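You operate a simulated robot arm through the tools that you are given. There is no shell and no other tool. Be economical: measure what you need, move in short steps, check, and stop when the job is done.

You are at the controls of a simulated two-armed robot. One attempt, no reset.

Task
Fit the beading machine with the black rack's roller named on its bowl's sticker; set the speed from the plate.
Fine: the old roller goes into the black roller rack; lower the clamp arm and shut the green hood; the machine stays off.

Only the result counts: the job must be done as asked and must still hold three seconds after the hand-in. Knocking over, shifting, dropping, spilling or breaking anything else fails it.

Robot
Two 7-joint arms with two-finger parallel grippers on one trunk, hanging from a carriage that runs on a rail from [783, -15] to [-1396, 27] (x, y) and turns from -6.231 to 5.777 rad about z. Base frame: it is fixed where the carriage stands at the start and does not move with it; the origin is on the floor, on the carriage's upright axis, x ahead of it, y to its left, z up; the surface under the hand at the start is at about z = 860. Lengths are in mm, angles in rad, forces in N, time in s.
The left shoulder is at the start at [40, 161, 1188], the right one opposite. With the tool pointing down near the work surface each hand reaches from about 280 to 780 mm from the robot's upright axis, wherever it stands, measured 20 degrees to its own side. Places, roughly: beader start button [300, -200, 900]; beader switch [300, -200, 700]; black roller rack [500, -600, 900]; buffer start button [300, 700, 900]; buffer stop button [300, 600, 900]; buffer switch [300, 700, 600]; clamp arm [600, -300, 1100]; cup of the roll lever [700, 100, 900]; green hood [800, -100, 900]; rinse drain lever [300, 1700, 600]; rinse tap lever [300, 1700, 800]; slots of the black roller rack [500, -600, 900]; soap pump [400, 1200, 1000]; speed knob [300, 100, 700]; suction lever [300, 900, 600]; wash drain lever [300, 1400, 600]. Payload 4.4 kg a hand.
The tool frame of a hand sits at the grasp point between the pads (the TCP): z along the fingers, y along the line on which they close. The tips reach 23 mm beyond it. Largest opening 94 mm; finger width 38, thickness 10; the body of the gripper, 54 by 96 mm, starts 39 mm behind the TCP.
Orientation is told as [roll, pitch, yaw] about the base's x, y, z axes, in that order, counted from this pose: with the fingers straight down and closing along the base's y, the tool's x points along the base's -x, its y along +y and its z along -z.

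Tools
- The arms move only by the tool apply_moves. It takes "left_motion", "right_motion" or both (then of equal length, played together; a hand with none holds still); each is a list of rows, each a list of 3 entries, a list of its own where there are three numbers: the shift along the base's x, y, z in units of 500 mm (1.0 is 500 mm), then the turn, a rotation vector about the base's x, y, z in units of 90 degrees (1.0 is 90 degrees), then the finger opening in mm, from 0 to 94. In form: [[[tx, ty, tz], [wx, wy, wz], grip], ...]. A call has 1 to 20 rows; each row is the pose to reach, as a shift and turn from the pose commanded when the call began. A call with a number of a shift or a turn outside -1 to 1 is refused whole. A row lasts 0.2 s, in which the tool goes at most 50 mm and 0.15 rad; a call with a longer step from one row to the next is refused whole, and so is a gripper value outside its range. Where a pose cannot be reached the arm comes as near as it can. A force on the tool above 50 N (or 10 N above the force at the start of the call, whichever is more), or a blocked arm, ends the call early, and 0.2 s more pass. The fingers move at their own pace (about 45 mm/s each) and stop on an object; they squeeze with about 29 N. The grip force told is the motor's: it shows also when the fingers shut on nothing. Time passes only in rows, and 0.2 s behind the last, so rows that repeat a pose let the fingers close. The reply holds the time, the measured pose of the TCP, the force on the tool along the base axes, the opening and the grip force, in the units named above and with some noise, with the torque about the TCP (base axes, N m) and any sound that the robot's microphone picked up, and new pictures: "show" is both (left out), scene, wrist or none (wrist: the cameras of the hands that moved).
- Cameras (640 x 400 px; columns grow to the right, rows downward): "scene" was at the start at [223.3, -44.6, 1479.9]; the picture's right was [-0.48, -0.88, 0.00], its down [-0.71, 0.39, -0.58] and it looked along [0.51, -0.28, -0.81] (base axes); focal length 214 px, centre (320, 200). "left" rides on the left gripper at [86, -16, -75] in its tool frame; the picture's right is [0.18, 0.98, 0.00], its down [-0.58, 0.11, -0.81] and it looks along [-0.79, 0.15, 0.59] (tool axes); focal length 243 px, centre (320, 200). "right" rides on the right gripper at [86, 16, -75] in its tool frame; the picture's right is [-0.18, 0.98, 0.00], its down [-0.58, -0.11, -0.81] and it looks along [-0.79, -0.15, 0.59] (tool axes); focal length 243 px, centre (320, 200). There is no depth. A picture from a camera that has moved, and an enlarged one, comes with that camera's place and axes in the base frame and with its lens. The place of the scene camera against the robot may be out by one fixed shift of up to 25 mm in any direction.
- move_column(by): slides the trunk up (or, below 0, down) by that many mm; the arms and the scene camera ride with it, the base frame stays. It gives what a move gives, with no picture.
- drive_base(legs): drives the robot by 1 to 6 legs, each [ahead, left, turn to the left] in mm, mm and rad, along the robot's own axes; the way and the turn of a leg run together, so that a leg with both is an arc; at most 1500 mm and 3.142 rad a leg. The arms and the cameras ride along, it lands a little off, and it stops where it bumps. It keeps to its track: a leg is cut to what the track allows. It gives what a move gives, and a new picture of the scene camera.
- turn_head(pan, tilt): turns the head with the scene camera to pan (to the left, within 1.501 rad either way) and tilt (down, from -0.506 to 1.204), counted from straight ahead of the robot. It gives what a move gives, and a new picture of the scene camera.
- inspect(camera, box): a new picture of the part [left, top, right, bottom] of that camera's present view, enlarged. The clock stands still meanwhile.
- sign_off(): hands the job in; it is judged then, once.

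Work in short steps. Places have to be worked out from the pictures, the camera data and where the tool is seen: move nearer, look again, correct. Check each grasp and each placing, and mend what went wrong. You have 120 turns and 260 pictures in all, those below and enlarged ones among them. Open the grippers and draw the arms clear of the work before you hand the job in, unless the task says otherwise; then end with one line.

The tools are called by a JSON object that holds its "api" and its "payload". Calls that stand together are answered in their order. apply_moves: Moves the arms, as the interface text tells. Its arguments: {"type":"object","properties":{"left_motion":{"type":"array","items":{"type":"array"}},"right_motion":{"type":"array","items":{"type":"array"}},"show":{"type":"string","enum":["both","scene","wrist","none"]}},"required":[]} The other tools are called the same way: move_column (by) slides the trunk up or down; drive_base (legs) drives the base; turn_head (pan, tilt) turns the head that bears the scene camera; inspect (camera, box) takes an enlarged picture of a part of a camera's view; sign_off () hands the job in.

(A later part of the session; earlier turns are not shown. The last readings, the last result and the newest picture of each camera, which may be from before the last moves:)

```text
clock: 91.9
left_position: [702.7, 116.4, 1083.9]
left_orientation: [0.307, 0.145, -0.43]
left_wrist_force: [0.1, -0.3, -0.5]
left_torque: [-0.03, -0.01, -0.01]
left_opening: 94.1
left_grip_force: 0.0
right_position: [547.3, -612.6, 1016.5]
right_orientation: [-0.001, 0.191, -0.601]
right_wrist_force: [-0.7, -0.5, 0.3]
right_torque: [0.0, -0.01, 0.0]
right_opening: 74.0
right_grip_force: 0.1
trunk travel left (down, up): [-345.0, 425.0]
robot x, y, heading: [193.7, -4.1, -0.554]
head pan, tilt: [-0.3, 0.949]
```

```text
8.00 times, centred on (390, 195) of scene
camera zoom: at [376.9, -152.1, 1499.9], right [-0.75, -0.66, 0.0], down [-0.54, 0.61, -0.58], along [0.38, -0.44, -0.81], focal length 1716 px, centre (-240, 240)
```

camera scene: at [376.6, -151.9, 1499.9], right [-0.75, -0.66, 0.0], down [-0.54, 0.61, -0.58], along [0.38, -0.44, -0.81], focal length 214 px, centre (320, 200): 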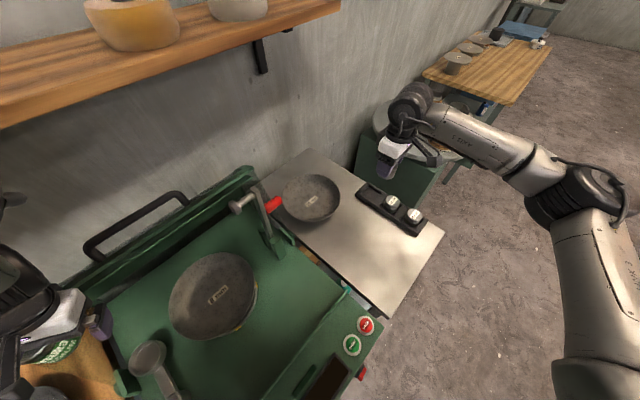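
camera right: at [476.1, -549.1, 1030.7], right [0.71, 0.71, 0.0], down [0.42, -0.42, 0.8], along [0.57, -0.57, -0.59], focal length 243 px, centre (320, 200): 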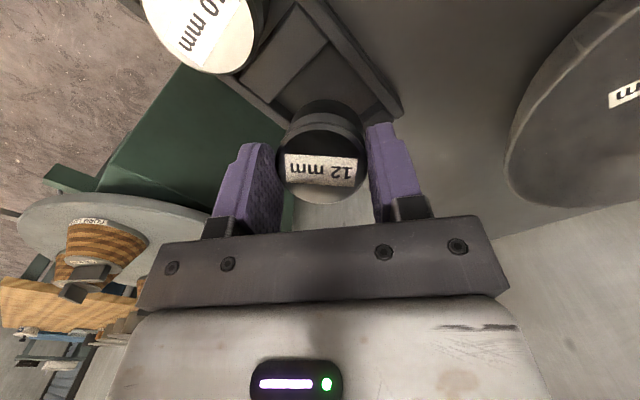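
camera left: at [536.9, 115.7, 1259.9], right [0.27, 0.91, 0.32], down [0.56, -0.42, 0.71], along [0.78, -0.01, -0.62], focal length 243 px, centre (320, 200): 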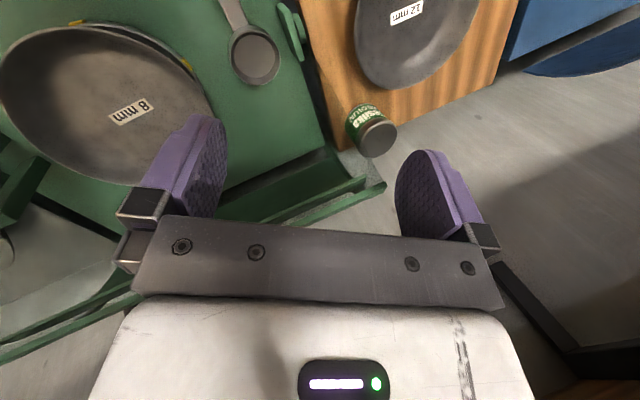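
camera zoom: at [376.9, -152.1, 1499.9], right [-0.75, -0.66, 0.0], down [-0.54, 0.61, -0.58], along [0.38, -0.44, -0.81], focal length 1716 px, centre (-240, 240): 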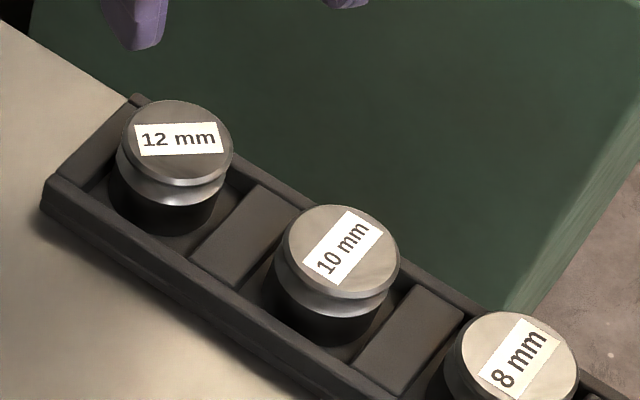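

The 12 mm roller now stands upright and seated in line with the others. I level the hand again and move over the 8 mm roller, at about [384, −613].

{"api": "apply_moves", "payload": {"right_motion": [[[0, 0, 0.02], [-0.034, -0.05, 0], 80], [[-0.05, 0, 0.02], [-0.068, -0.1, 0], 80], [[-0.12, 0, 0.02], [-0.068, -0.1, 0], 80], [[-0.2, 0, 0.02], [-0.068, -0.1, 0], 80], [[-0.28, 0, 0.02], [-0.068, -0.1, 0], 80], [[-0.326, 0, 0.02], [-0.068, -0.1, 0], 80], [[-0.326, 0, 0.02], [-0.068, -0.1, 0], 80]], "show": "wrist"}}

{"api": "inspect", "payload": {"camera": "right", "box": [200, 0, 440, 150]}}

```text
clock: 93.5
left_position: [703.1, 116.7, 1084.1]
left_orientation: [0.307, 0.144, -0.43]
left_wrist_force: [0.4, 0.0, -0.3]
left_torque: [0.04, 0.01, 0.01]
left_opening: 94.0
left_grip_force: 0.0
right_position: [384.2, -611.6, 1025.5]
right_orientation: [-0.001, -0.001, -0.6]
right_wrist_force: [0.9, -1.5, -0.3]
right_torque: [-0.03, -0.01, -0.01]
right_opening: 79.9
right_grip_force: 0.0
trunk travel left (down, up): [-345.0, 425.0]
robot x, y, heading: [195.5, -2.6, -0.552]
head pan, tilt: [-0.3, 0.949]
camera right: at [323.2, -551.3, 1100.7], right [0.71, 0.71, 0.0], down [0.42, -0.42, 0.81], along [0.57, -0.57, -0.59], focal length 243 px, centre (320, 200)
```

right: 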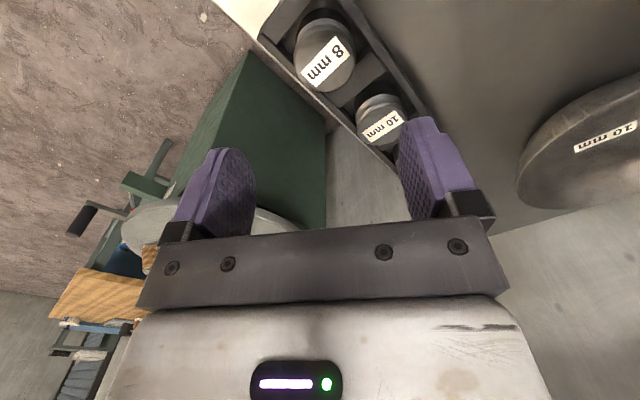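

```text
2.67 times, centred on (320, 75) of right
camera zoom: at [323.2, -551.3, 1100.7], right [0.71, 0.71, 0.0], down [0.42, -0.42, 0.81], along [0.57, -0.57, -0.59], focal length 647 px, centre (320, 533)
```

zoom: 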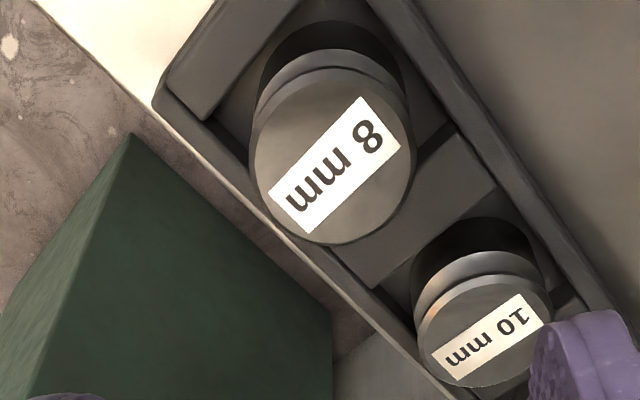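

The 8 mm roller's top centre is at about [383, −608, 915]. I go down beside it and check before closing.

{"api": "apply_moves", "payload": {"right_motion": [[[-0.002, 0.006, -0.06], [0, 0, 0], 80], [[-0.002, 0.007, -0.12], [0, 0, 0], 78], [[-0.002, 0.007, -0.17], [0, 0, 0], 76], [[-0.002, 0.007, -0.2], [0, 0, 0], 76], [[-0.002, 0.007, -0.2], [0, 0, 0], 76]], "show": "wrist"}}

{"api": "inspect", "payload": {"camera": "scene", "box": [370, 175, 450, 225]}}

```text
clock: 94.7
left_position: [702.1, 116.5, 1083.5]
left_orientation: [0.308, 0.147, -0.429]
left_wrist_force: [0.4, 0.7, -0.4]
left_torque: [0.01, -0.03, -0.02]
left_opening: 94.0
left_grip_force: 0.1
right_position: [382.5, -607.9, 925.2]
right_orientation: [-0.001, 0.003, -0.6]
right_wrist_force: [0.0, 0.1, -0.5]
right_torque: [-0.01, -0.02, 0.0]
right_opening: 76.1
right_grip_force: 0.0
trunk travel left (down, up): [-345.0, 425.0]
robot x, y, heading: [187.6, -3.7, -0.551]
head pan, tilt: [-0.3, 0.949]
camera right: at [321.4, -547.3, 999.9], right [0.71, 0.71, 0.0], down [0.42, -0.42, 0.81], along [0.57, -0.57, -0.59], focal length 243 px, centre (320, 200)
```

right: 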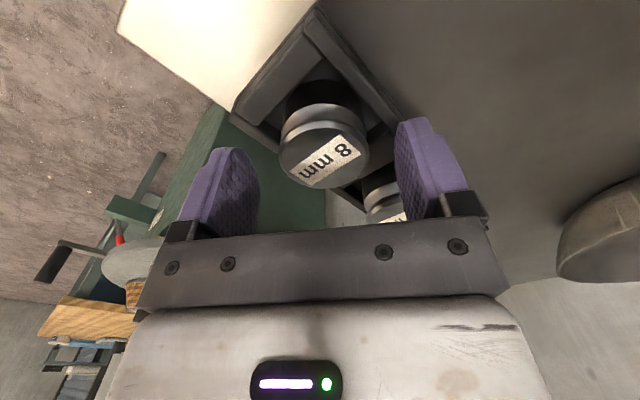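

```text
8.00 times, centred on (410, 200) of scene
camera zoom: at [376.8, -152.2, 1500.0], right [-0.75, -0.66, 0.0], down [-0.54, 0.61, -0.58], along [0.38, -0.44, -0.81], focal length 1716 px, centre (-400, 200)
```

zoom: 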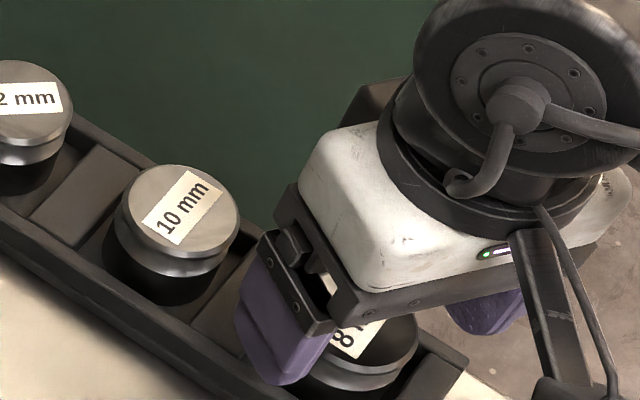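

Triangulating shows the top at z ≈ 904, lower than I assumed, and the rack's side walls limit the fingers when closing across them. I rise, turn the hand to close along x (over the lower dividers), and look again.

{"api": "apply_moves", "payload": {"right_motion": [[[0, 0, 0.04], [0, 0, 0], 76], [[0, 0, 0.09], [0, 0, -0.09], 76], [[0.002, -0.001, 0.09], [0, 0, -0.18], 76], [[0.004, -0.002, 0.09], [0, 0, -0.27], 76], [[0.006, -0.003, 0.09], [0, 0, -0.36], 76], [[0.006, -0.003, 0.09], [0, 0, -0.45], 70], [[0.006, -0.003, 0.09], [0, 0, -0.54], 64], [[0.006, -0.003, 0.09], [0, 0, -0.618], 64], [[0.006, -0.003, 0.09], [0, 0, -0.618], 64]], "show": "wrist"}}

{"api": "inspect", "payload": {"camera": "right", "box": [200, 0, 440, 150]}}

```text
clock: 96.7
left_position: [702.6, 116.7, 1083.9]
left_orientation: [0.308, 0.145, -0.429]
left_wrist_force: [-0.2, 0.1, 0.1]
left_torque: [0.01, 0.0, -0.01]
left_opening: 93.9
left_grip_force: 0.0
right_position: [386.0, -611.4, 972.5]
right_orientation: [0.0, 0.001, -1.575]
right_wrist_force: [-1.0, 0.3, 0.1]
right_torque: [0.01, 0.0, 0.02]
right_opening: 64.0
right_grip_force: 0.1
trunk travel left (down, up): [-345.0, 425.0]
robot x, y, heading: [193.7, -2.0, -0.548]
head pan, tilt: [-0.3, 0.949]
camera right: at [402.5, -525.9, 1046.6], right [0.98, -0.19, 0.0], down [-0.11, -0.58, 0.81], along [-0.15, -0.79, -0.59], focal length 243 px, centre (320, 200)
```

right: 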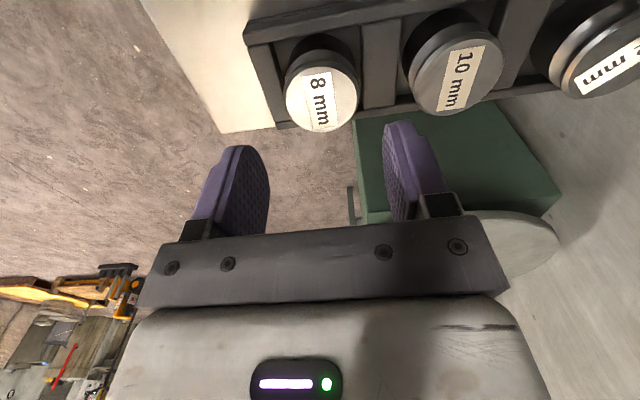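

```text
2.67 times, centred on (320, 75) of right
camera zoom: at [402.5, -525.9, 1046.6], right [0.98, -0.19, 0.0], down [-0.11, -0.58, 0.81], along [-0.15, -0.79, -0.59], focal length 647 px, centre (320, 533)
```

zoom: 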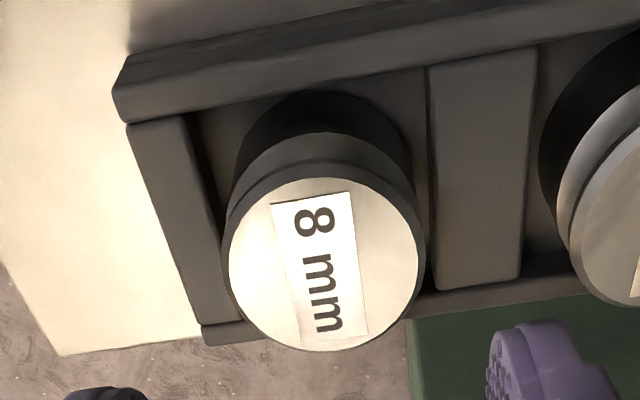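

The centre is confirmed near [387, −611]. I lower to z 908 between the dividers, with the force stop as a guard, and close.

{"api": "apply_moves", "payload": {"right_motion": [[[0.002, 0.001, -0.05], [0, 0, 0], 66], [[0.002, 0.001, -0.09], [0, 0, 0], 66], [[0.002, 0.001, -0.112], [0, 0, 0], 66], [[0.002, 0.001, -0.128], [0, 0, 0], 66], [[0.002, 0.001, -0.128], [0, 0, 0], 66]], "show": "wrist"}}

{"api": "inspect", "payload": {"camera": "scene", "box": [370, 175, 450, 225]}}

```text
clock: 97.9
left_position: [702.0, 116.8, 1083.8]
left_orientation: [0.306, 0.146, -0.43]
left_wrist_force: [0.2, 0.8, 0.6]
left_torque: [0.0, 0.04, 0.01]
left_opening: 94.2
left_grip_force: 0.2
right_position: [387.7, -610.9, 907.9]
right_orientation: [-0.001, 0.002, -1.569]
right_wrist_force: [-1.0, 0.1, -0.5]
right_torque: [-0.03, 0.03, 0.0]
right_opening: 66.4
right_grip_force: 0.0
trunk travel left (down, up): [-345.0, 425.0]
robot x, y, heading: [191.0, -4.0, -0.545]
head pan, tilt: [-0.3, 0.949]
camera right: at [404.0, -524.1, 982.2], right [0.98, -0.18, 0.0], down [-0.11, -0.58, 0.81], along [-0.15, -0.79, -0.59], focal length 243 px, centre (320, 200)
```

right: 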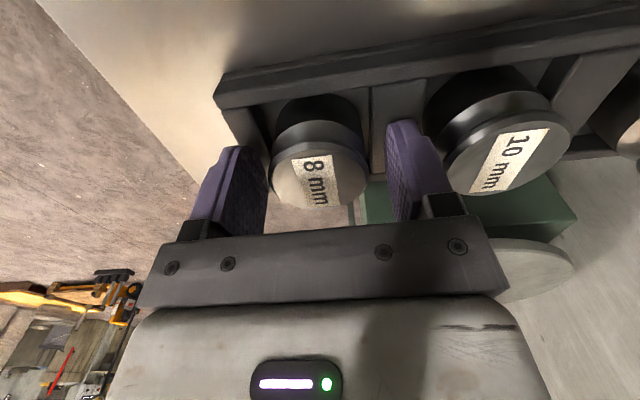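

```text
8.00 times, centred on (410, 200) of scene
camera zoom: at [376.8, -152.1, 1500.0], right [-0.75, -0.66, 0.0], down [-0.54, 0.61, -0.58], along [0.38, -0.44, -0.81], focal length 1716 px, centre (-400, 200)
```

zoom: 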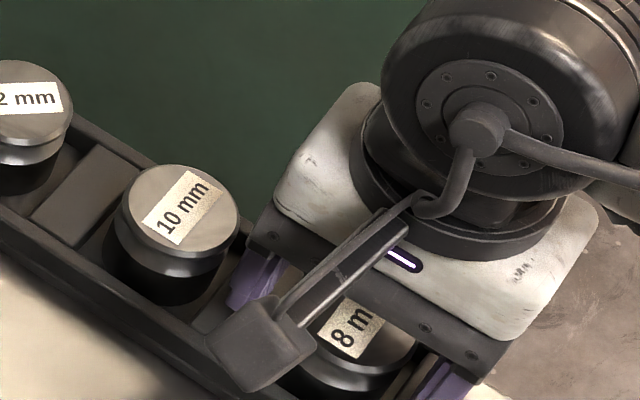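

Free descent, roller between the pads. I close and lift a little.

{"api": "apply_moves", "payload": {"right_motion": [[[-0.002, 0, 0], [0, 0, 0], 55], [[-0.002, 0, 0], [0, 0, 0], 45], [[-0.002, 0, 0], [0, 0, 0], 20], [[-0.002, 0, 0], [0, 0, 0], 20], [[-0.002, 0, 0.02], [0, 0, 0], 20], [[-0.002, 0, 0.05], [0, 0, 0], 20], [[-0.002, 0, 0.1], [0, 0, 0], 20], [[-0.002, 0, 0.18], [0, 0, 0], 20], [[-0.002, 0, 0.26], [0, 0, 0], 20]], "show": "wrist"}}

{"api": "inspect", "payload": {"camera": "scene", "box": [350, 160, 462, 230]}}

```text
clock: 99.9
left_position: [703.8, 117.1, 1084.5]
left_orientation: [0.308, 0.146, -0.429]
left_wrist_force: [0.2, 0.4, -0.3]
left_torque: [0.01, 0.01, 0.02]
left_opening: 94.1
left_grip_force: 0.0
right_position: [389.6, -612.6, 1038.6]
right_orientation: [-0.002, 0.001, -1.57]
right_wrist_force: [0.4, -1.1, -4.9]
right_torque: [-0.01, -0.01, -0.01]
right_opening: 47.5
right_grip_force: 29.3
trunk travel left (down, up): [-345.0, 425.0]
robot x, y, heading: [189.4, -2.5, -0.55]
head pan, tilt: [-0.3, 0.949]
camera right: at [405.7, -526.8, 1112.2], right [0.98, -0.18, 0.0], down [-0.11, -0.58, 0.81], along [-0.15, -0.79, -0.59], focal length 243 px, centre (320, 200)
```

right: 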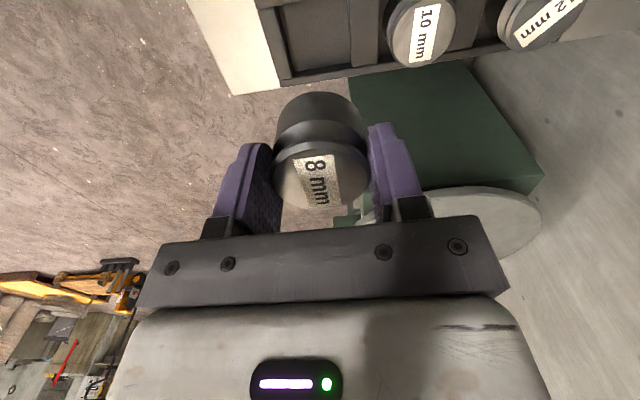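

```text
5.71 times, centred on (406, 195) of scene
camera zoom: at [376.9, -152.2, 1499.9], right [-0.75, -0.66, 0.0], down [-0.54, 0.61, -0.58], along [0.38, -0.44, -0.81], focal length 1226 px, centre (-171, 229)
```

zoom: 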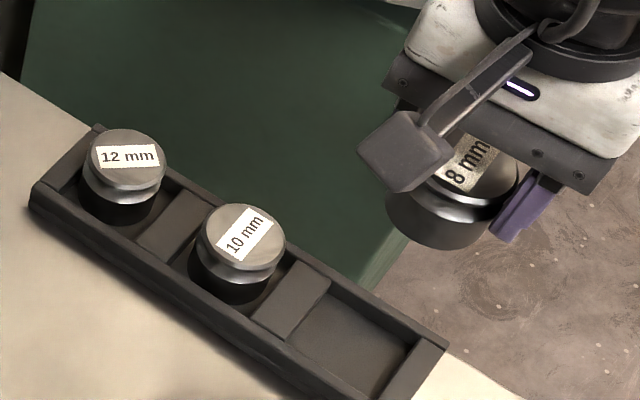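

The 8 mm roller is firmly held. I first back the base off from the hood and shelf, then raise trunk and hand for a safe swing back to the cup.

{"api": "drive_base", "payload": {"legs": [[-93, -57, 0]]}}

{"api": "move_column", "payload": {"by": 150}}

{"api": "apply_moves", "payload": {"right_motion": [[[0, 0, 0.06], [0, 0, 0.09], 20], [[0, 0.02, 0.12], [0, 0, 0.18], 20], [[0, 0.05, 0.18], [0, 0, 0.27], 20], [[0, 0.08, 0.24], [0, 0, 0.36], 20], [[0.02, 0.12, 0.28], [0, 0, 0.45], 20], [[0.02, 0.16, 0.3], [0, 0, 0.54], 20], [[0.02, 0.2, 0.32], [0, 0, 0.63], 20], [[0.02, 0.2, 0.32], [0, 0, 0.65], 20]], "show": "scene"}}

```text
clock: 101.1
left_position: [593.7, 121.1, 1084.1]
left_orientation: [0.307, 0.145, -0.428]
left_wrist_force: [-0.4, -0.1, 0.0]
left_torque: [-0.03, -0.02, -0.01]
left_opening: 94.0
left_grip_force: 0.0
right_position: [281.1, -608.7, 1038.0]
right_orientation: [-0.001, 0.003, -1.569]
right_wrist_force: [-0.6, 0.4, -4.7]
right_torque: [-0.02, 0.01, -0.02]
right_opening: 47.7
right_grip_force: 29.3
trunk travel left (down, up): [-345.0, 425.0]
robot x, y, heading: [87.3, -0.2, -0.548]
head pan, tilt: [-0.3, 0.949]
camera scene: at [268.1, -149.4, 1499.8], right [-0.75, -0.66, 0.0], down [-0.54, 0.61, -0.58], along [0.38, -0.44, -0.81], focal length 214 px, centre (320, 200)
```

scene: 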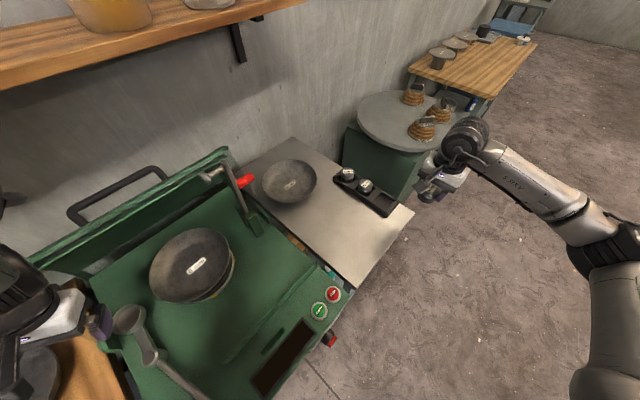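

```text
clock: 102.8
left_position: [593.1, 119.4, 1233.2]
left_orientation: [0.311, 0.147, -0.427]
left_wrist_force: [-0.4, -0.1, -0.3]
left_torque: [0.05, 0.0, -0.03]
left_opening: 94.0
left_grip_force: 0.1
right_position: [281.8, -610.3, 1187.2]
right_orientation: [-0.004, 0.0, -1.57]
right_wrist_force: [1.0, 0.5, -4.9]
right_torque: [-0.04, 0.0, 0.01]
right_opening: 47.6
right_grip_force: 29.3
trunk travel left (down, up): [-495.0, 275.0]
robot x, y, heading: [84.5, -2.6, -0.551]
head pan, tilt: [-0.3, 0.949]
```

```text
clock: 104.6
left_position: [593.2, 119.6, 1233.9]
left_orientation: [0.305, 0.147, -0.428]
left_wrist_force: [0.6, 0.3, 0.4]
left_torque: [-0.02, -0.05, 0.0]
left_opening: 94.0
left_grip_force: 0.1
right_position: [289.8, -508.8, 1346.1]
right_orientation: [0.0, 0.003, -0.547]
right_wrist_force: [0.0, 0.1, -4.5]
right_torque: [-0.01, -0.02, -0.03]
right_opening: 47.5
right_grip_force: 29.3
trunk travel left (down, up): [-495.0, 275.0]
robot x, y, heading: [84.9, -1.2, -0.554]
head pan, tilt: [-0.3, 0.949]
camera scene: at [268.6, -149.5, 1649.9], right [-0.75, -0.66, 0.0], down [-0.54, 0.61, -0.58], along [0.38, -0.44, -0.81], focal length 214 px, centre (320, 200)
```

scene: 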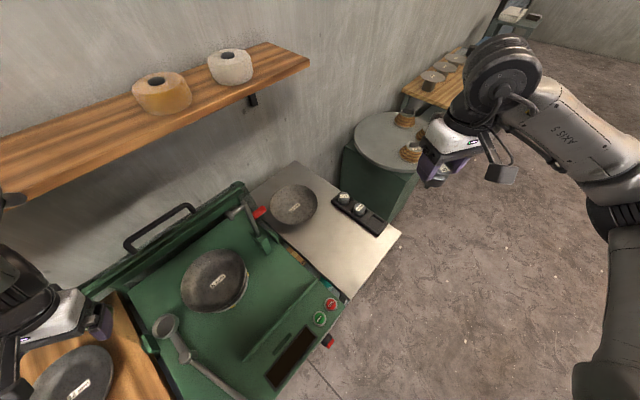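

All clear for the swing. I turn the base left to heading 0.3.

{"api": "drive_base", "payload": {"legs": [[0, 0, 0.85]]}}

{"api": "turn_head", "payload": {"pan": -0.2, "tilt": 0.95}}

```text
clock: 107.3
left_position: [321.2, 466.7, 1234.4]
left_orientation: [0.308, 0.148, 0.441]
left_wrist_force: [0.1, -0.7, 0.3]
left_torque: [0.01, -0.03, 0.02]
left_opening: 94.0
left_grip_force: 0.1
right_position: [604.4, -173.3, 1345.5]
right_orientation: [0.0, 0.003, 0.32]
right_wrist_force: [0.4, 1.2, -4.1]
right_torque: [-0.01, 0.02, -0.01]
right_opening: 47.7
right_grip_force: 28.7
trunk travel left (down, up): [-495.0, 275.0]
robot x, y, heading: [82.1, -1.7, 0.319]
head pan, tilt: [-0.3, 0.949]
camera scene: at [308.6, 40.1, 1649.9], right [0.02, -1.0, 0.0], down [-0.81, -0.02, -0.58], along [0.58, 0.01, -0.81], focal length 214 px, centre (320, 200)
```

scene: 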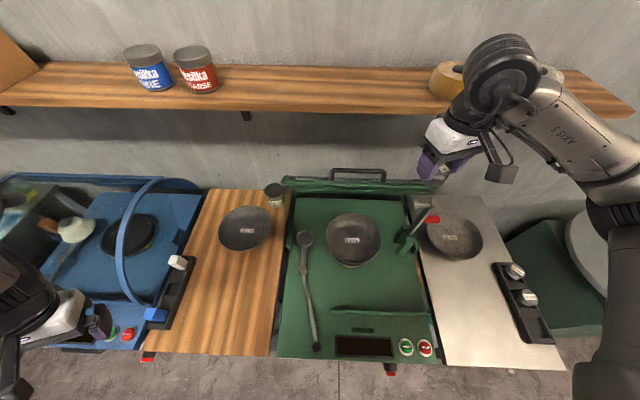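

```text
clock: 108.0
left_position: [320.7, 465.8, 1233.2]
left_orientation: [0.307, 0.146, 0.441]
left_wrist_force: [-0.3, 0.8, -1.0]
left_torque: [0.04, 0.02, 0.03]
left_opening: 94.3
left_grip_force: 0.1
right_position: [605.6, -173.6, 1345.3]
right_orientation: [0.001, 0.001, 0.319]
right_wrist_force: [-0.6, -0.9, -5.7]
right_torque: [0.01, 0.01, 0.03]
right_opening: 47.6
right_grip_force: 29.0
trunk travel left (down, up): [-495.0, 275.0]
robot x, y, heading: [83.9, -2.8, 0.322]
head pan, tilt: [-0.201, 0.949]
camera scene: at [308.1, 47.2, 1649.9], right [0.12, -0.99, 0.0], down [-0.81, -0.1, -0.58], along [0.58, 0.07, -0.81], focal length 214 px, centre (320, 200)
```

scene: 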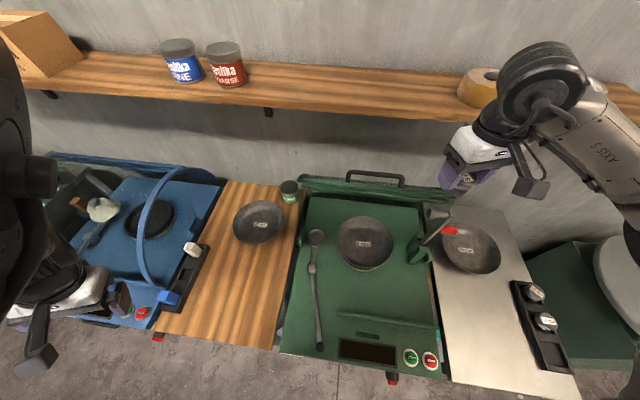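

The left hand hangs clear. I move the right hand over to above the cup with zero yaw and then down to z ≈ 1100.

{"api": "apply_moves", "payload": {"right_motion": [[[0, 0.08, 0], [0, 0, -0.05], 20], [[0, 0.17, 0], [0, 0, -0.1], 20], [[0, 0.26, 0], [0, 0, -0.15], 20], [[0.02, 0.35, 0], [0, 0, -0.203], 20], [[0.04, 0.44, -0.02], [0, 0, -0.203], 20], [[0.06, 0.52, -0.06], [0, 0, -0.203], 20], [[0.08, 0.57, -0.13], [0, 0, -0.203], 20], [[0.1, 0.572, -0.21], [0, 0, -0.203], 20], [[0.1, 0.572, -0.3], [0, 0, -0.203], 20], [[0.1, 0.572, -0.39], [0, 0, -0.203], 20], [[0.1, 0.572, -0.48], [0, 0, -0.203], 20], [[0.1, 0.572, -0.48], [0, 0, -0.203], 20]]}}

{"api": "inspect", "payload": {"camera": "right", "box": [220, 0, 420, 215]}}

```text
clock: 110.6
left_position: [319.6, 465.0, 1233.7]
left_orientation: [0.307, 0.145, 0.441]
left_wrist_force: [0.3, -0.9, -0.8]
left_torque: [-0.01, -0.01, -0.07]
left_opening: 93.7
left_grip_force: 0.1
right_position: [654.1, 115.8, 1105.0]
right_orientation: [0.0, 0.001, -0.001]
right_wrist_force: [1.1, 0.7, -4.9]
right_torque: [0.04, 0.0, 0.01]
right_opening: 47.4
right_grip_force: 28.8
trunk travel left (down, up): [-495.0, 275.0]
robot x, y, heading: [85.2, -2.0, 0.321]
head pan, tilt: [-0.201, 0.949]
camera scene: at [308.3, 47.2, 1649.9], right [0.12, -0.99, 0.0], down [-0.81, -0.1, -0.58], along [0.58, 0.07, -0.81], focal length 214 px, centre (320, 200)
camera right: at [567.9, 130.8, 1179.8], right [0.18, 0.98, 0.0], down [0.58, -0.11, 0.81], along [0.79, -0.15, -0.59], focal length 243 px, centre (320, 200)
```

scene: 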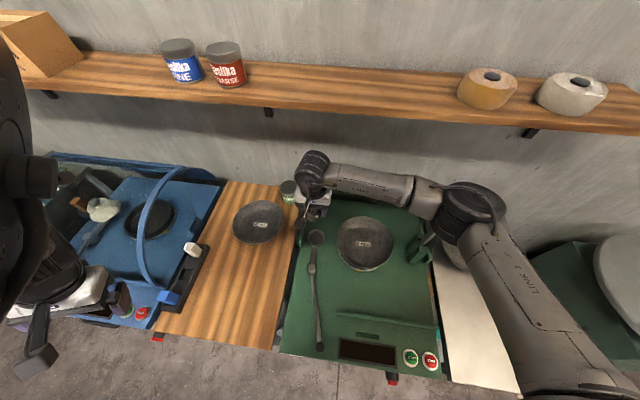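
right: 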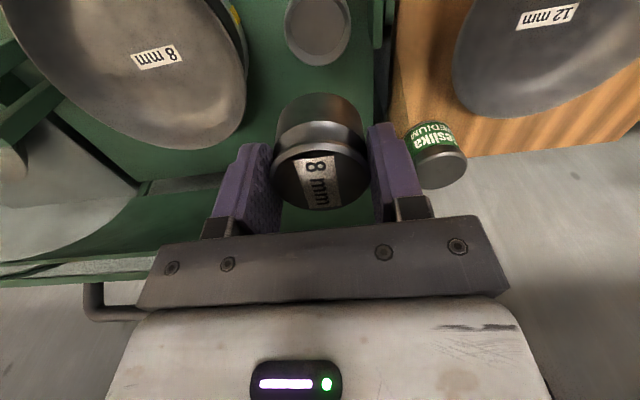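

```text
1.86 times, centred on (320, 108) of right
camera zoom: at [567.9, 130.8, 1179.8], right [0.18, 0.98, 0.0], down [0.58, -0.11, 0.81], along [0.79, -0.15, -0.59], focal length 451 px, centre (320, 372)
```

zoom: 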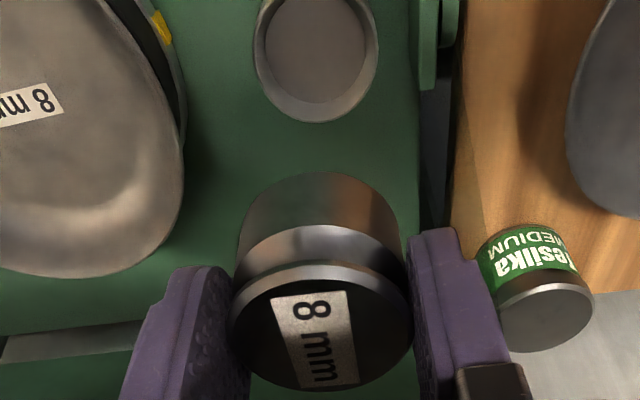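

The cup ring appears at about [654, 112.5]. I go lower to triangulate it better before inserting.

{"api": "apply_moves", "payload": {"right_motion": [[[0, -0.003, -0.08], [0, 0, 0], 20], [[0, -0.005, -0.16], [0, 0, 0], 20], [[0, -0.005, -0.22], [0, 0, 0], 20], [[0, -0.005, -0.22], [0, 0, 0], 20]], "show": "none"}}

{"api": "inspect", "payload": {"camera": "right", "box": [220, 0, 420, 215]}}

{"api": "inspect", "payload": {"camera": "scene", "box": [290, 180, 350, 255]}}

```text
clock: 111.6
left_position: [321.2, 466.2, 1234.6]
left_orientation: [0.307, 0.147, 0.442]
left_wrist_force: [0.5, 0.3, 0.2]
left_torque: [-0.02, -0.02, -0.04]
left_opening: 94.0
left_grip_force: 0.0
right_position: [654.0, 110.1, 1000.4]
right_orientation: [-0.001, 0.001, 0.002]
right_wrist_force: [-0.1, 0.9, -5.6]
right_torque: [-0.03, 0.0, -0.07]
right_opening: 47.6
right_grip_force: 28.5
trunk travel left (down, up): [-495.0, 275.0]
robot x, y, heading: [82.7, -1.3, 0.322]
head pan, tilt: [-0.201, 0.949]
```

```text
1.86 times, centred on (320, 108) of right
camera zoom: at [568.3, 125.1, 1073.1], right [0.18, 0.98, 0.0], down [0.58, -0.11, 0.81], along [0.79, -0.15, -0.59], focal length 451 px, centre (320, 372)
```

zoom: 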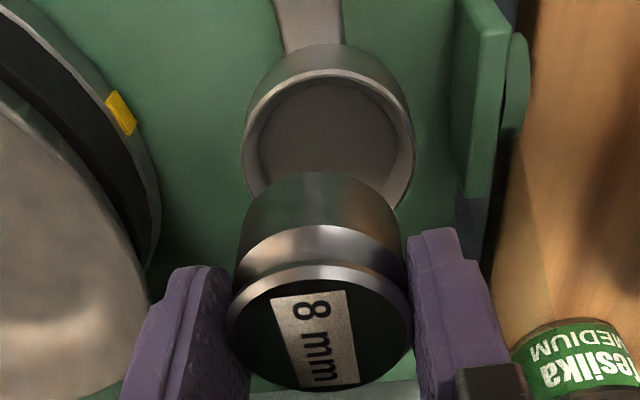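

```text
5.33 times, centred on (320, 218) of scene
camera zoom: at [308.2, 47.2, 1649.9], right [0.12, -0.99, 0.0], down [-0.81, -0.1, -0.58], along [0.58, 0.07, -0.81], focal length 1144 px, centre (320, 107)
```

zoom: 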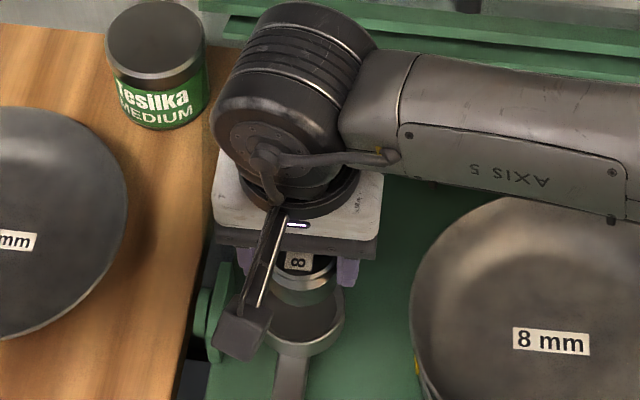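

Using the ring's 64 mm outer size, its centre comes to about [655.5, 113]. I lower to z ≈ 970 and compare roller and cup once more.

{"api": "apply_moves", "payload": {"right_motion": [[[0.002, 0.002, -0.03], [0, 0, 0], 20], [[0.003, 0.003, -0.05], [0, 0, 0], 20], [[0.003, 0.003, -0.05], [0, 0, 0], 20], [[0.003, 0.003, -0.05], [0, 0, 0], 20]], "show": "none"}}

{"api": "inspect", "payload": {"camera": "right", "box": [240, 40, 400, 140]}}

{"api": "inspect", "payload": {"camera": "scene", "box": [300, 218, 340, 253]}}

```text
clock: 112.6
left_position: [320.2, 464.6, 1233.5]
left_orientation: [0.305, 0.146, 0.441]
left_wrist_force: [0.1, 0.6, 1.0]
left_torque: [0.04, 0.0, -0.02]
left_opening: 94.0
left_grip_force: 0.1
right_position: [658.7, 111.4, 970.6]
right_orientation: [-0.003, 0.002, -0.001]
right_wrist_force: [0.2, -0.4, -5.5]
right_torque: [-0.04, 0.0, 0.01]
right_opening: 47.6
right_grip_force: 28.3
trunk travel left (down, up): [-495.0, 275.0]
robot x, y, heading: [85.8, -0.7, 0.317]
head pan, tilt: [-0.201, 0.949]
```

```text
4.00 times, centred on (320, 90) of right
camera zoom: at [570.5, 127.4, 1045.3], right [0.18, 0.98, 0.0], down [0.58, -0.11, 0.81], along [0.79, -0.15, -0.59], focal length 970 px, centre (320, 640)
```

zoom: 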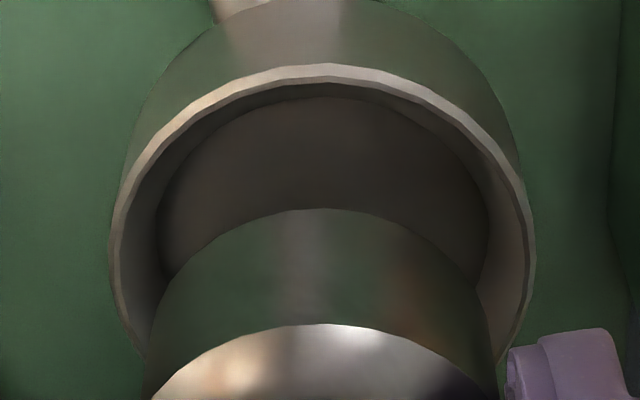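

```text
11.43 times, centred on (320, 236) of scene
camera zoom: at [308.1, 47.2, 1649.9], right [0.12, -0.99, 0.0], down [-0.81, -0.1, -0.58], along [0.58, 0.07, -0.81], focal length 2451 px, centre (320, -206)
```

zoom: 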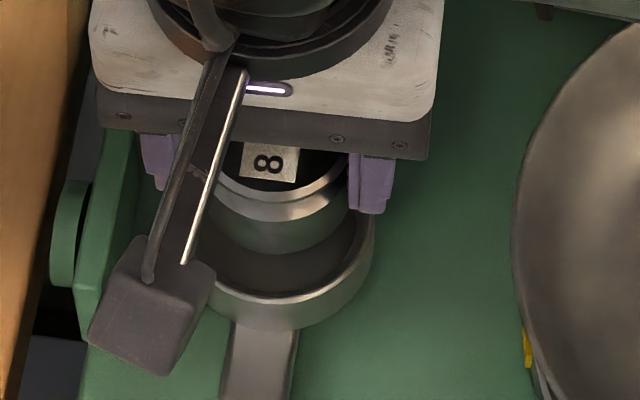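

Left-right is aligned; the roller is about 3.5 mm too far in x. I correct that and lower it into the cup.

{"api": "apply_moves", "payload": {"right_motion": [[[-0.006, 0, 0], [0, 0, 0], 20], [[-0.006, 0, -0.015], [0, 0, 0], 20], [[-0.006, 0, -0.028], [0, 0, 0], 20], [[-0.006, 0, -0.038], [0, 0, 0], 20], [[-0.006, 0, -0.038], [0, 0, 0], 20]], "show": "none"}}

{"api": "inspect", "payload": {"camera": "right", "box": [240, 40, 400, 140]}}

```text
clock: 113.8
left_position: [320.1, 464.7, 1235.0]
left_orientation: [0.307, 0.148, 0.441]
left_wrist_force: [-0.7, -0.1, 0.1]
left_torque: [-0.03, 0.02, -0.02]
left_opening: 94.1
left_grip_force: 0.1
right_position: [653.5, 111.6, 952.9]
right_orientation: [-0.002, 0.002, -0.001]
right_wrist_force: [0.3, -0.3, -4.5]
right_torque: [-0.03, 0.02, -0.02]
right_opening: 47.4
right_grip_force: 28.9
trunk travel left (down, up): [-495.0, 275.0]
robot x, y, heading: [84.8, -2.1, 0.323]
head pan, tilt: [-0.201, 0.949]
```

```text
4.00 times, centred on (320, 90) of right
camera zoom: at [567.4, 127.2, 1026.7], right [0.18, 0.98, 0.0], down [0.58, -0.11, 0.81], along [0.79, -0.15, -0.59], focal length 970 px, centre (320, 640)
```

zoom: 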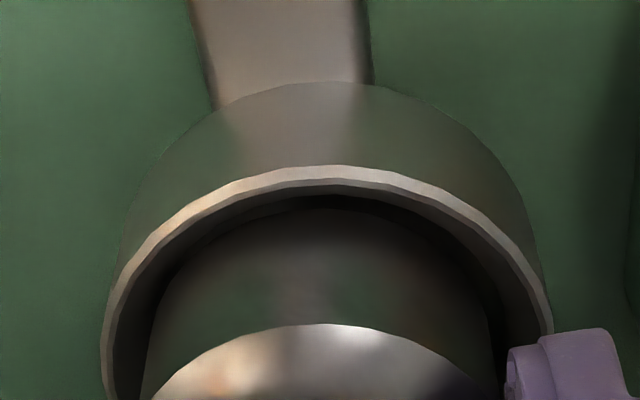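

The roller has entered the ring without contact. I continue to the cup floor in 2–3 mm steps.

{"api": "apply_moves", "payload": {"right_motion": [[[0, 0, -0.006], [0, 0, 0], 20], [[0, 0, -0.01], [0, 0, 0], 20], [[0, 0, -0.014], [0, 0, 0], 20], [[0, 0, -0.014], [0, 0, 0], 20]], "show": "none"}}

{"api": "inspect", "payload": {"camera": "right", "box": [240, 40, 400, 140]}}

```text
clock: 114.8
left_position: [321.2, 465.3, 1233.4]
left_orientation: [0.306, 0.147, 0.442]
left_wrist_force: [-0.4, 0.0, 0.4]
left_torque: [-0.03, -0.02, 0.0]
left_opening: 94.0
left_grip_force: 0.1
right_position: [652.7, 111.3, 946.7]
right_orientation: [-0.004, 0.002, 0.001]
right_wrist_force: [0.8, -0.3, -5.8]
right_torque: [-0.04, -0.05, -0.02]
right_opening: 47.6
right_grip_force: 28.8
trunk travel left (down, up): [-495.0, 275.0]
robot x, y, heading: [84.7, -0.7, 0.319]
head pan, tilt: [-0.201, 0.949]
```

```text
4.00 times, centred on (320, 90) of right
camera zoom: at [567.1, 127.1, 1020.5], right [0.18, 0.98, 0.0], down [0.58, -0.11, 0.81], along [0.79, -0.15, -0.59], focal length 970 px, centre (320, 640)
```

zoom: 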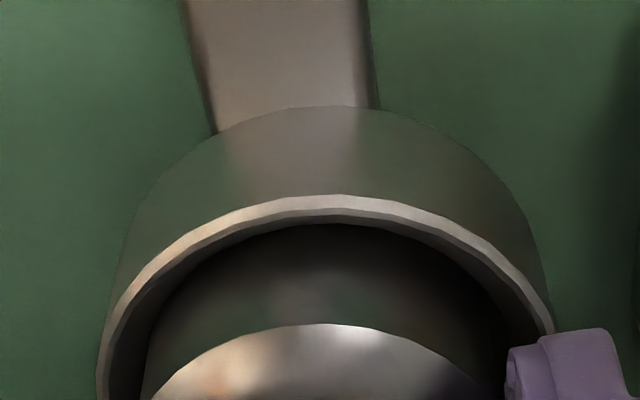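

Still free. A few millimetres more.

{"api": "apply_moves", "payload": {"right_motion": [[[0.001, 0, -0.004], [0, 0, 0], 20], [[0.001, 0, -0.008], [0, 0, 0], 20], [[0.001, 0, -0.012], [0, 0, 0], 20], [[0.001, 0, -0.012], [0, 0, 0], 20]], "show": "none"}}

{"api": "inspect", "payload": {"camera": "right", "box": [220, 40, 420, 215]}}

```text
clock: 115.8
left_position: [322.3, 466.5, 1235.5]
left_orientation: [0.305, 0.145, 0.443]
left_wrist_force: [-0.3, 0.3, -0.1]
left_torque: [0.0, -0.01, 0.01]
left_opening: 94.0
left_grip_force: 0.1
right_position: [654.6, 112.4, 941.3]
right_orientation: [0.002, -0.001, 0.002]
right_wrist_force: [-3.0, 0.1, 22.5]
right_torque: [-0.29, -0.09, 0.02]
right_opening: 47.7
right_grip_force: 28.8
trunk travel left (down, up): [-495.0, 275.0]
robot x, y, heading: [82.9, -2.6, 0.315]
head pan, tilt: [-0.201, 0.949]
```

```text
2.29 times, centred on (320, 128) of right
camera zoom: at [568.9, 127.8, 1015.3], right [0.18, 0.98, 0.0], down [0.58, -0.11, 0.81], along [0.79, -0.15, -0.59], focal length 555 px, centre (320, 366)
```

zoom: 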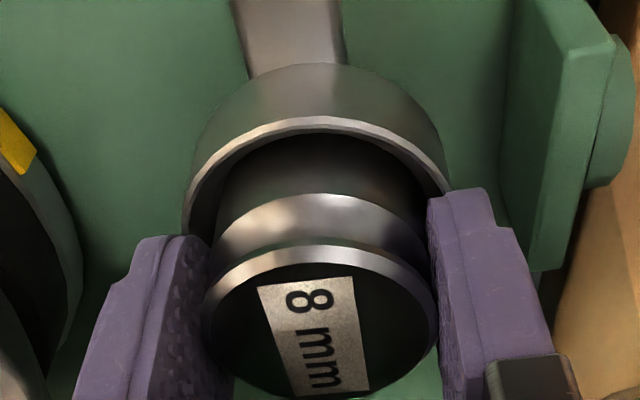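

Contact at z 941 (27 N); I ease off 2 mm, release and rise.

{"api": "apply_moves", "payload": {"right_motion": [[[0, 0, 0.004], [0, 0, 0], 40], [[0, 0, 0.004], [0, 0, 0], 52], [[0, 0, 0.004], [0, 0, 0], 64], [[0, 0, 0.004], [0, 0, 0], 74], [[0, 0, 0.04], [0, 0, 0], 74], [[0, 0, 0.1], [0, 0, 0], 74], [[0, 0, 0.18], [0, 0, 0], 74], [[0, 0, 0.26], [0, 0, 0], 74], [[0, 0, 0.34], [0, 0, 0], 74]], "show": "none"}}

{"api": "inspect", "payload": {"camera": "right", "box": [220, 0, 420, 125]}}

{"api": "inspect", "payload": {"camera": "scene", "box": [280, 200, 360, 260]}}

```text
clock: 117.8
left_position: [322.3, 465.3, 1234.5]
left_orientation: [0.307, 0.145, 0.441]
left_wrist_force: [-0.5, -0.1, 0.4]
left_torque: [-0.01, -0.03, 0.0]
left_opening: 94.0
left_grip_force: 0.0
right_position: [654.3, 111.6, 1109.1]
right_orientation: [-0.003, 0.002, -0.001]
right_wrist_force: [0.3, 0.5, 0.3]
right_torque: [0.01, 0.03, 0.03]
right_opening: 73.9
right_grip_force: 0.0
trunk travel left (down, up): [-495.0, 275.0]
robot x, y, heading: [83.4, 0.4, 0.318]
head pan, tilt: [-0.201, 0.949]
```

```text
3.20 times, centred on (320, 62) of right
camera zoom: at [568.7, 126.9, 1183.8], right [0.18, 0.98, 0.0], down [0.58, -0.11, 0.81], along [0.79, -0.15, -0.59], focal length 776 px, centre (320, 640)
```

zoom: 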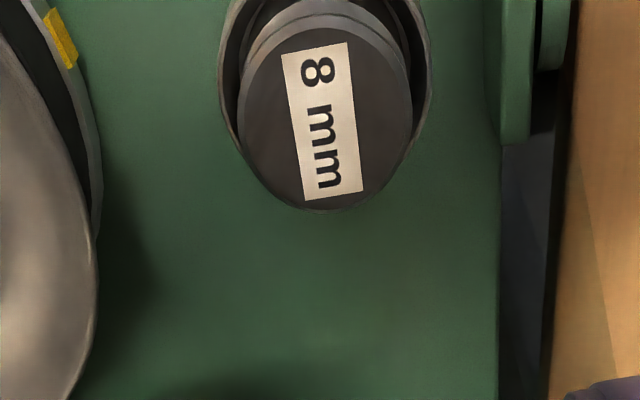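

```text
6.67 times, centred on (320, 230) of scene
camera zoom: at [308.5, 47.2, 1650.0], right [0.12, -0.99, 0.0], down [-0.81, -0.1, -0.58], along [0.58, 0.07, -0.81], focal length 1430 px, centre (320, 0)
```

zoom: 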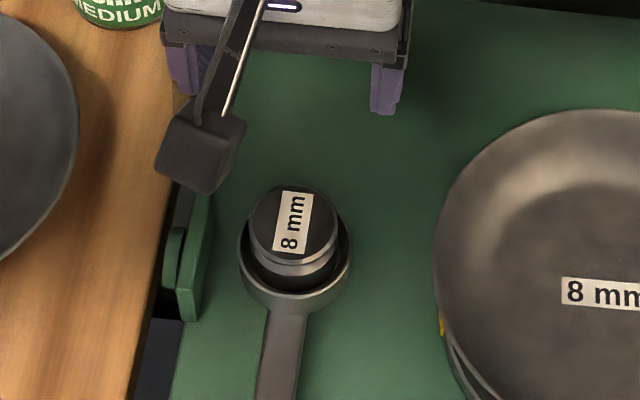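

The 8 mm roller sits in the cup. Next the clamp arm: I study its pivot and handle.

{"api": "apply_moves", "payload": {"right_motion": [[[-0.02, -0.04, 0.06], [0, 0, 0], 74], [[-0.06, -0.1, 0.12], [0, 0, 0], 74], [[-0.1, -0.16, 0.2], [0, 0, 0], 74], [[-0.14, -0.24, 0.26], [0, 0, 0], 74], [[-0.18, -0.32, 0.3], [0, 0, 0], 74], [[-0.22, -0.4, 0.3], [0, 0, 0], 60], [[-0.26, -0.48, 0.3], [0, 0, 0], 40]], "show": "both"}}

{"api": "inspect", "payload": {"camera": "scene", "box": [380, 180, 500, 280]}}

{"api": "inspect", "payload": {"camera": "right", "box": [160, 0, 480, 200]}}

```text
refused: row 3 steps farther than a row can; nothing moved
```

```text
4.00 times, centred on (440, 230) of scene
camera zoom: at [308.5, 47.2, 1650.0], right [0.12, -0.99, 0.0], down [-0.81, -0.1, -0.58], along [0.58, 0.07, -0.81], focal length 858 px, centre (-160, 80)
```

zoom: 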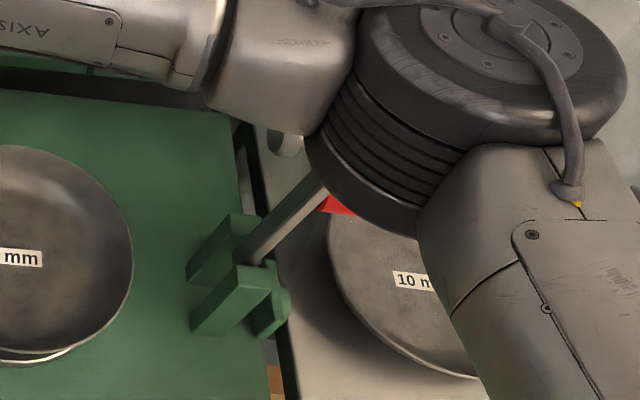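

```text
2.00 times, centred on (320, 100) of right
camera zoom: at [568.7, 126.9, 1183.8], right [0.18, 0.98, 0.0], down [0.58, -0.11, 0.81], along [0.79, -0.15, -0.59], focal length 485 px, centre (320, 400)
```

zoom: 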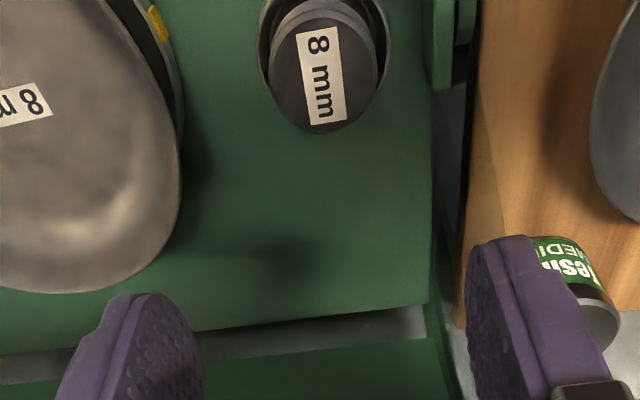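

I redo the retreat in shorter steps: up first, then back and to the right.

{"api": "apply_moves", "payload": {"right_motion": [[[0, -0.02, 0.08], [0, 0, 0], 74], [[-0.02, -0.04, 0.16], [0, 0, 0], 74], [[-0.04, -0.08, 0.24], [0, 0, 0], 74], [[-0.08, -0.14, 0.3], [0, 0, 0], 74], [[-0.12, -0.21, 0.34], [0, 0, 0], 74], [[-0.16, -0.28, 0.36], [0, 0, 0], 74], [[-0.2, -0.36, 0.36], [0, 0, 0], 60], [[-0.24, -0.44, 0.36], [0, 0, 0], 40], [[-0.28, -0.52, 0.36], [0, 0, 0], 40], [[-0.32, -0.6, 0.36], [0, 0, 0], 40]], "show": "scene"}}

{"api": "inspect", "payload": {"camera": "scene", "box": [380, 180, 500, 280]}}

{"api": "inspect", "payload": {"camera": "right", "box": [160, 0, 640, 200]}}

```text
clock: 120.0
left_position: [320.9, 464.3, 1234.7]
left_orientation: [0.308, 0.146, 0.442]
left_wrist_force: [-0.7, 0.6, -0.5]
left_torque: [-0.03, -0.02, -0.04]
left_opening: 94.1
left_grip_force: 0.1
right_position: [495.7, -186.3, 1288.5]
right_orientation: [-0.003, 0.003, 0.0]
right_wrist_force: [-0.1, 0.3, -0.1]
right_torque: [-0.01, 0.03, -0.03]
right_opening: 39.9
right_grip_force: 0.0
trunk travel left (down, up): [-495.0, 275.0]
robot x, y, heading: [85.2, 2.8, 0.314]
head pan, tilt: [-0.201, 0.949]
camera scene: at [308.1, 47.1, 1649.8], right [0.12, -0.99, 0.0], down [-0.81, -0.1, -0.58], along [0.58, 0.07, -0.81], focal length 214 px, centre (320, 200)
```

scene: 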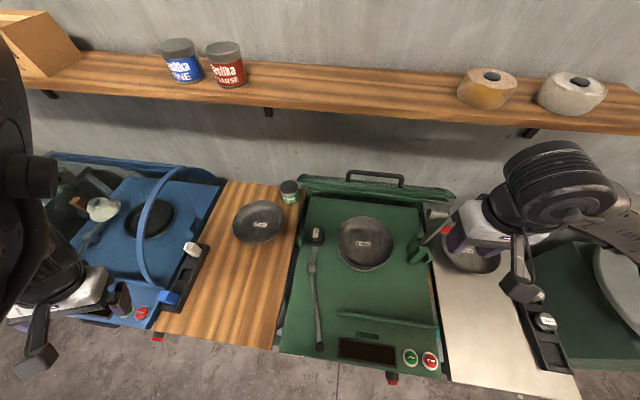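

```text
4.00 times, centred on (440, 230) of scene
camera zoom: at [308.1, 47.1, 1649.8], right [0.12, -0.99, 0.0], down [-0.81, -0.1, -0.58], along [0.58, 0.07, -0.81], focal length 858 px, centre (-160, 80)
```

zoom: 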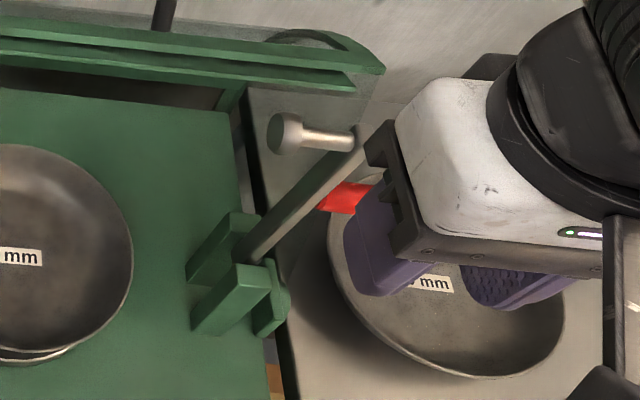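

```text
1.33 times, centred on (400, 100) of right
camera zoom: at [410.2, -172.3, 1362.9], right [0.18, 0.98, 0.0], down [0.58, -0.11, 0.8], along [0.79, -0.15, -0.59], focal length 324 px, centre (213, 333)
```

zoom: 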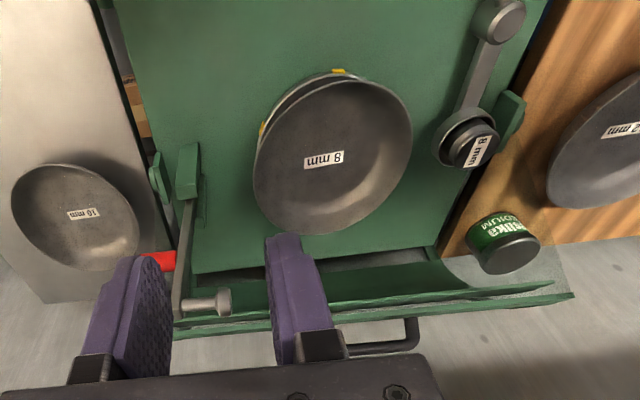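

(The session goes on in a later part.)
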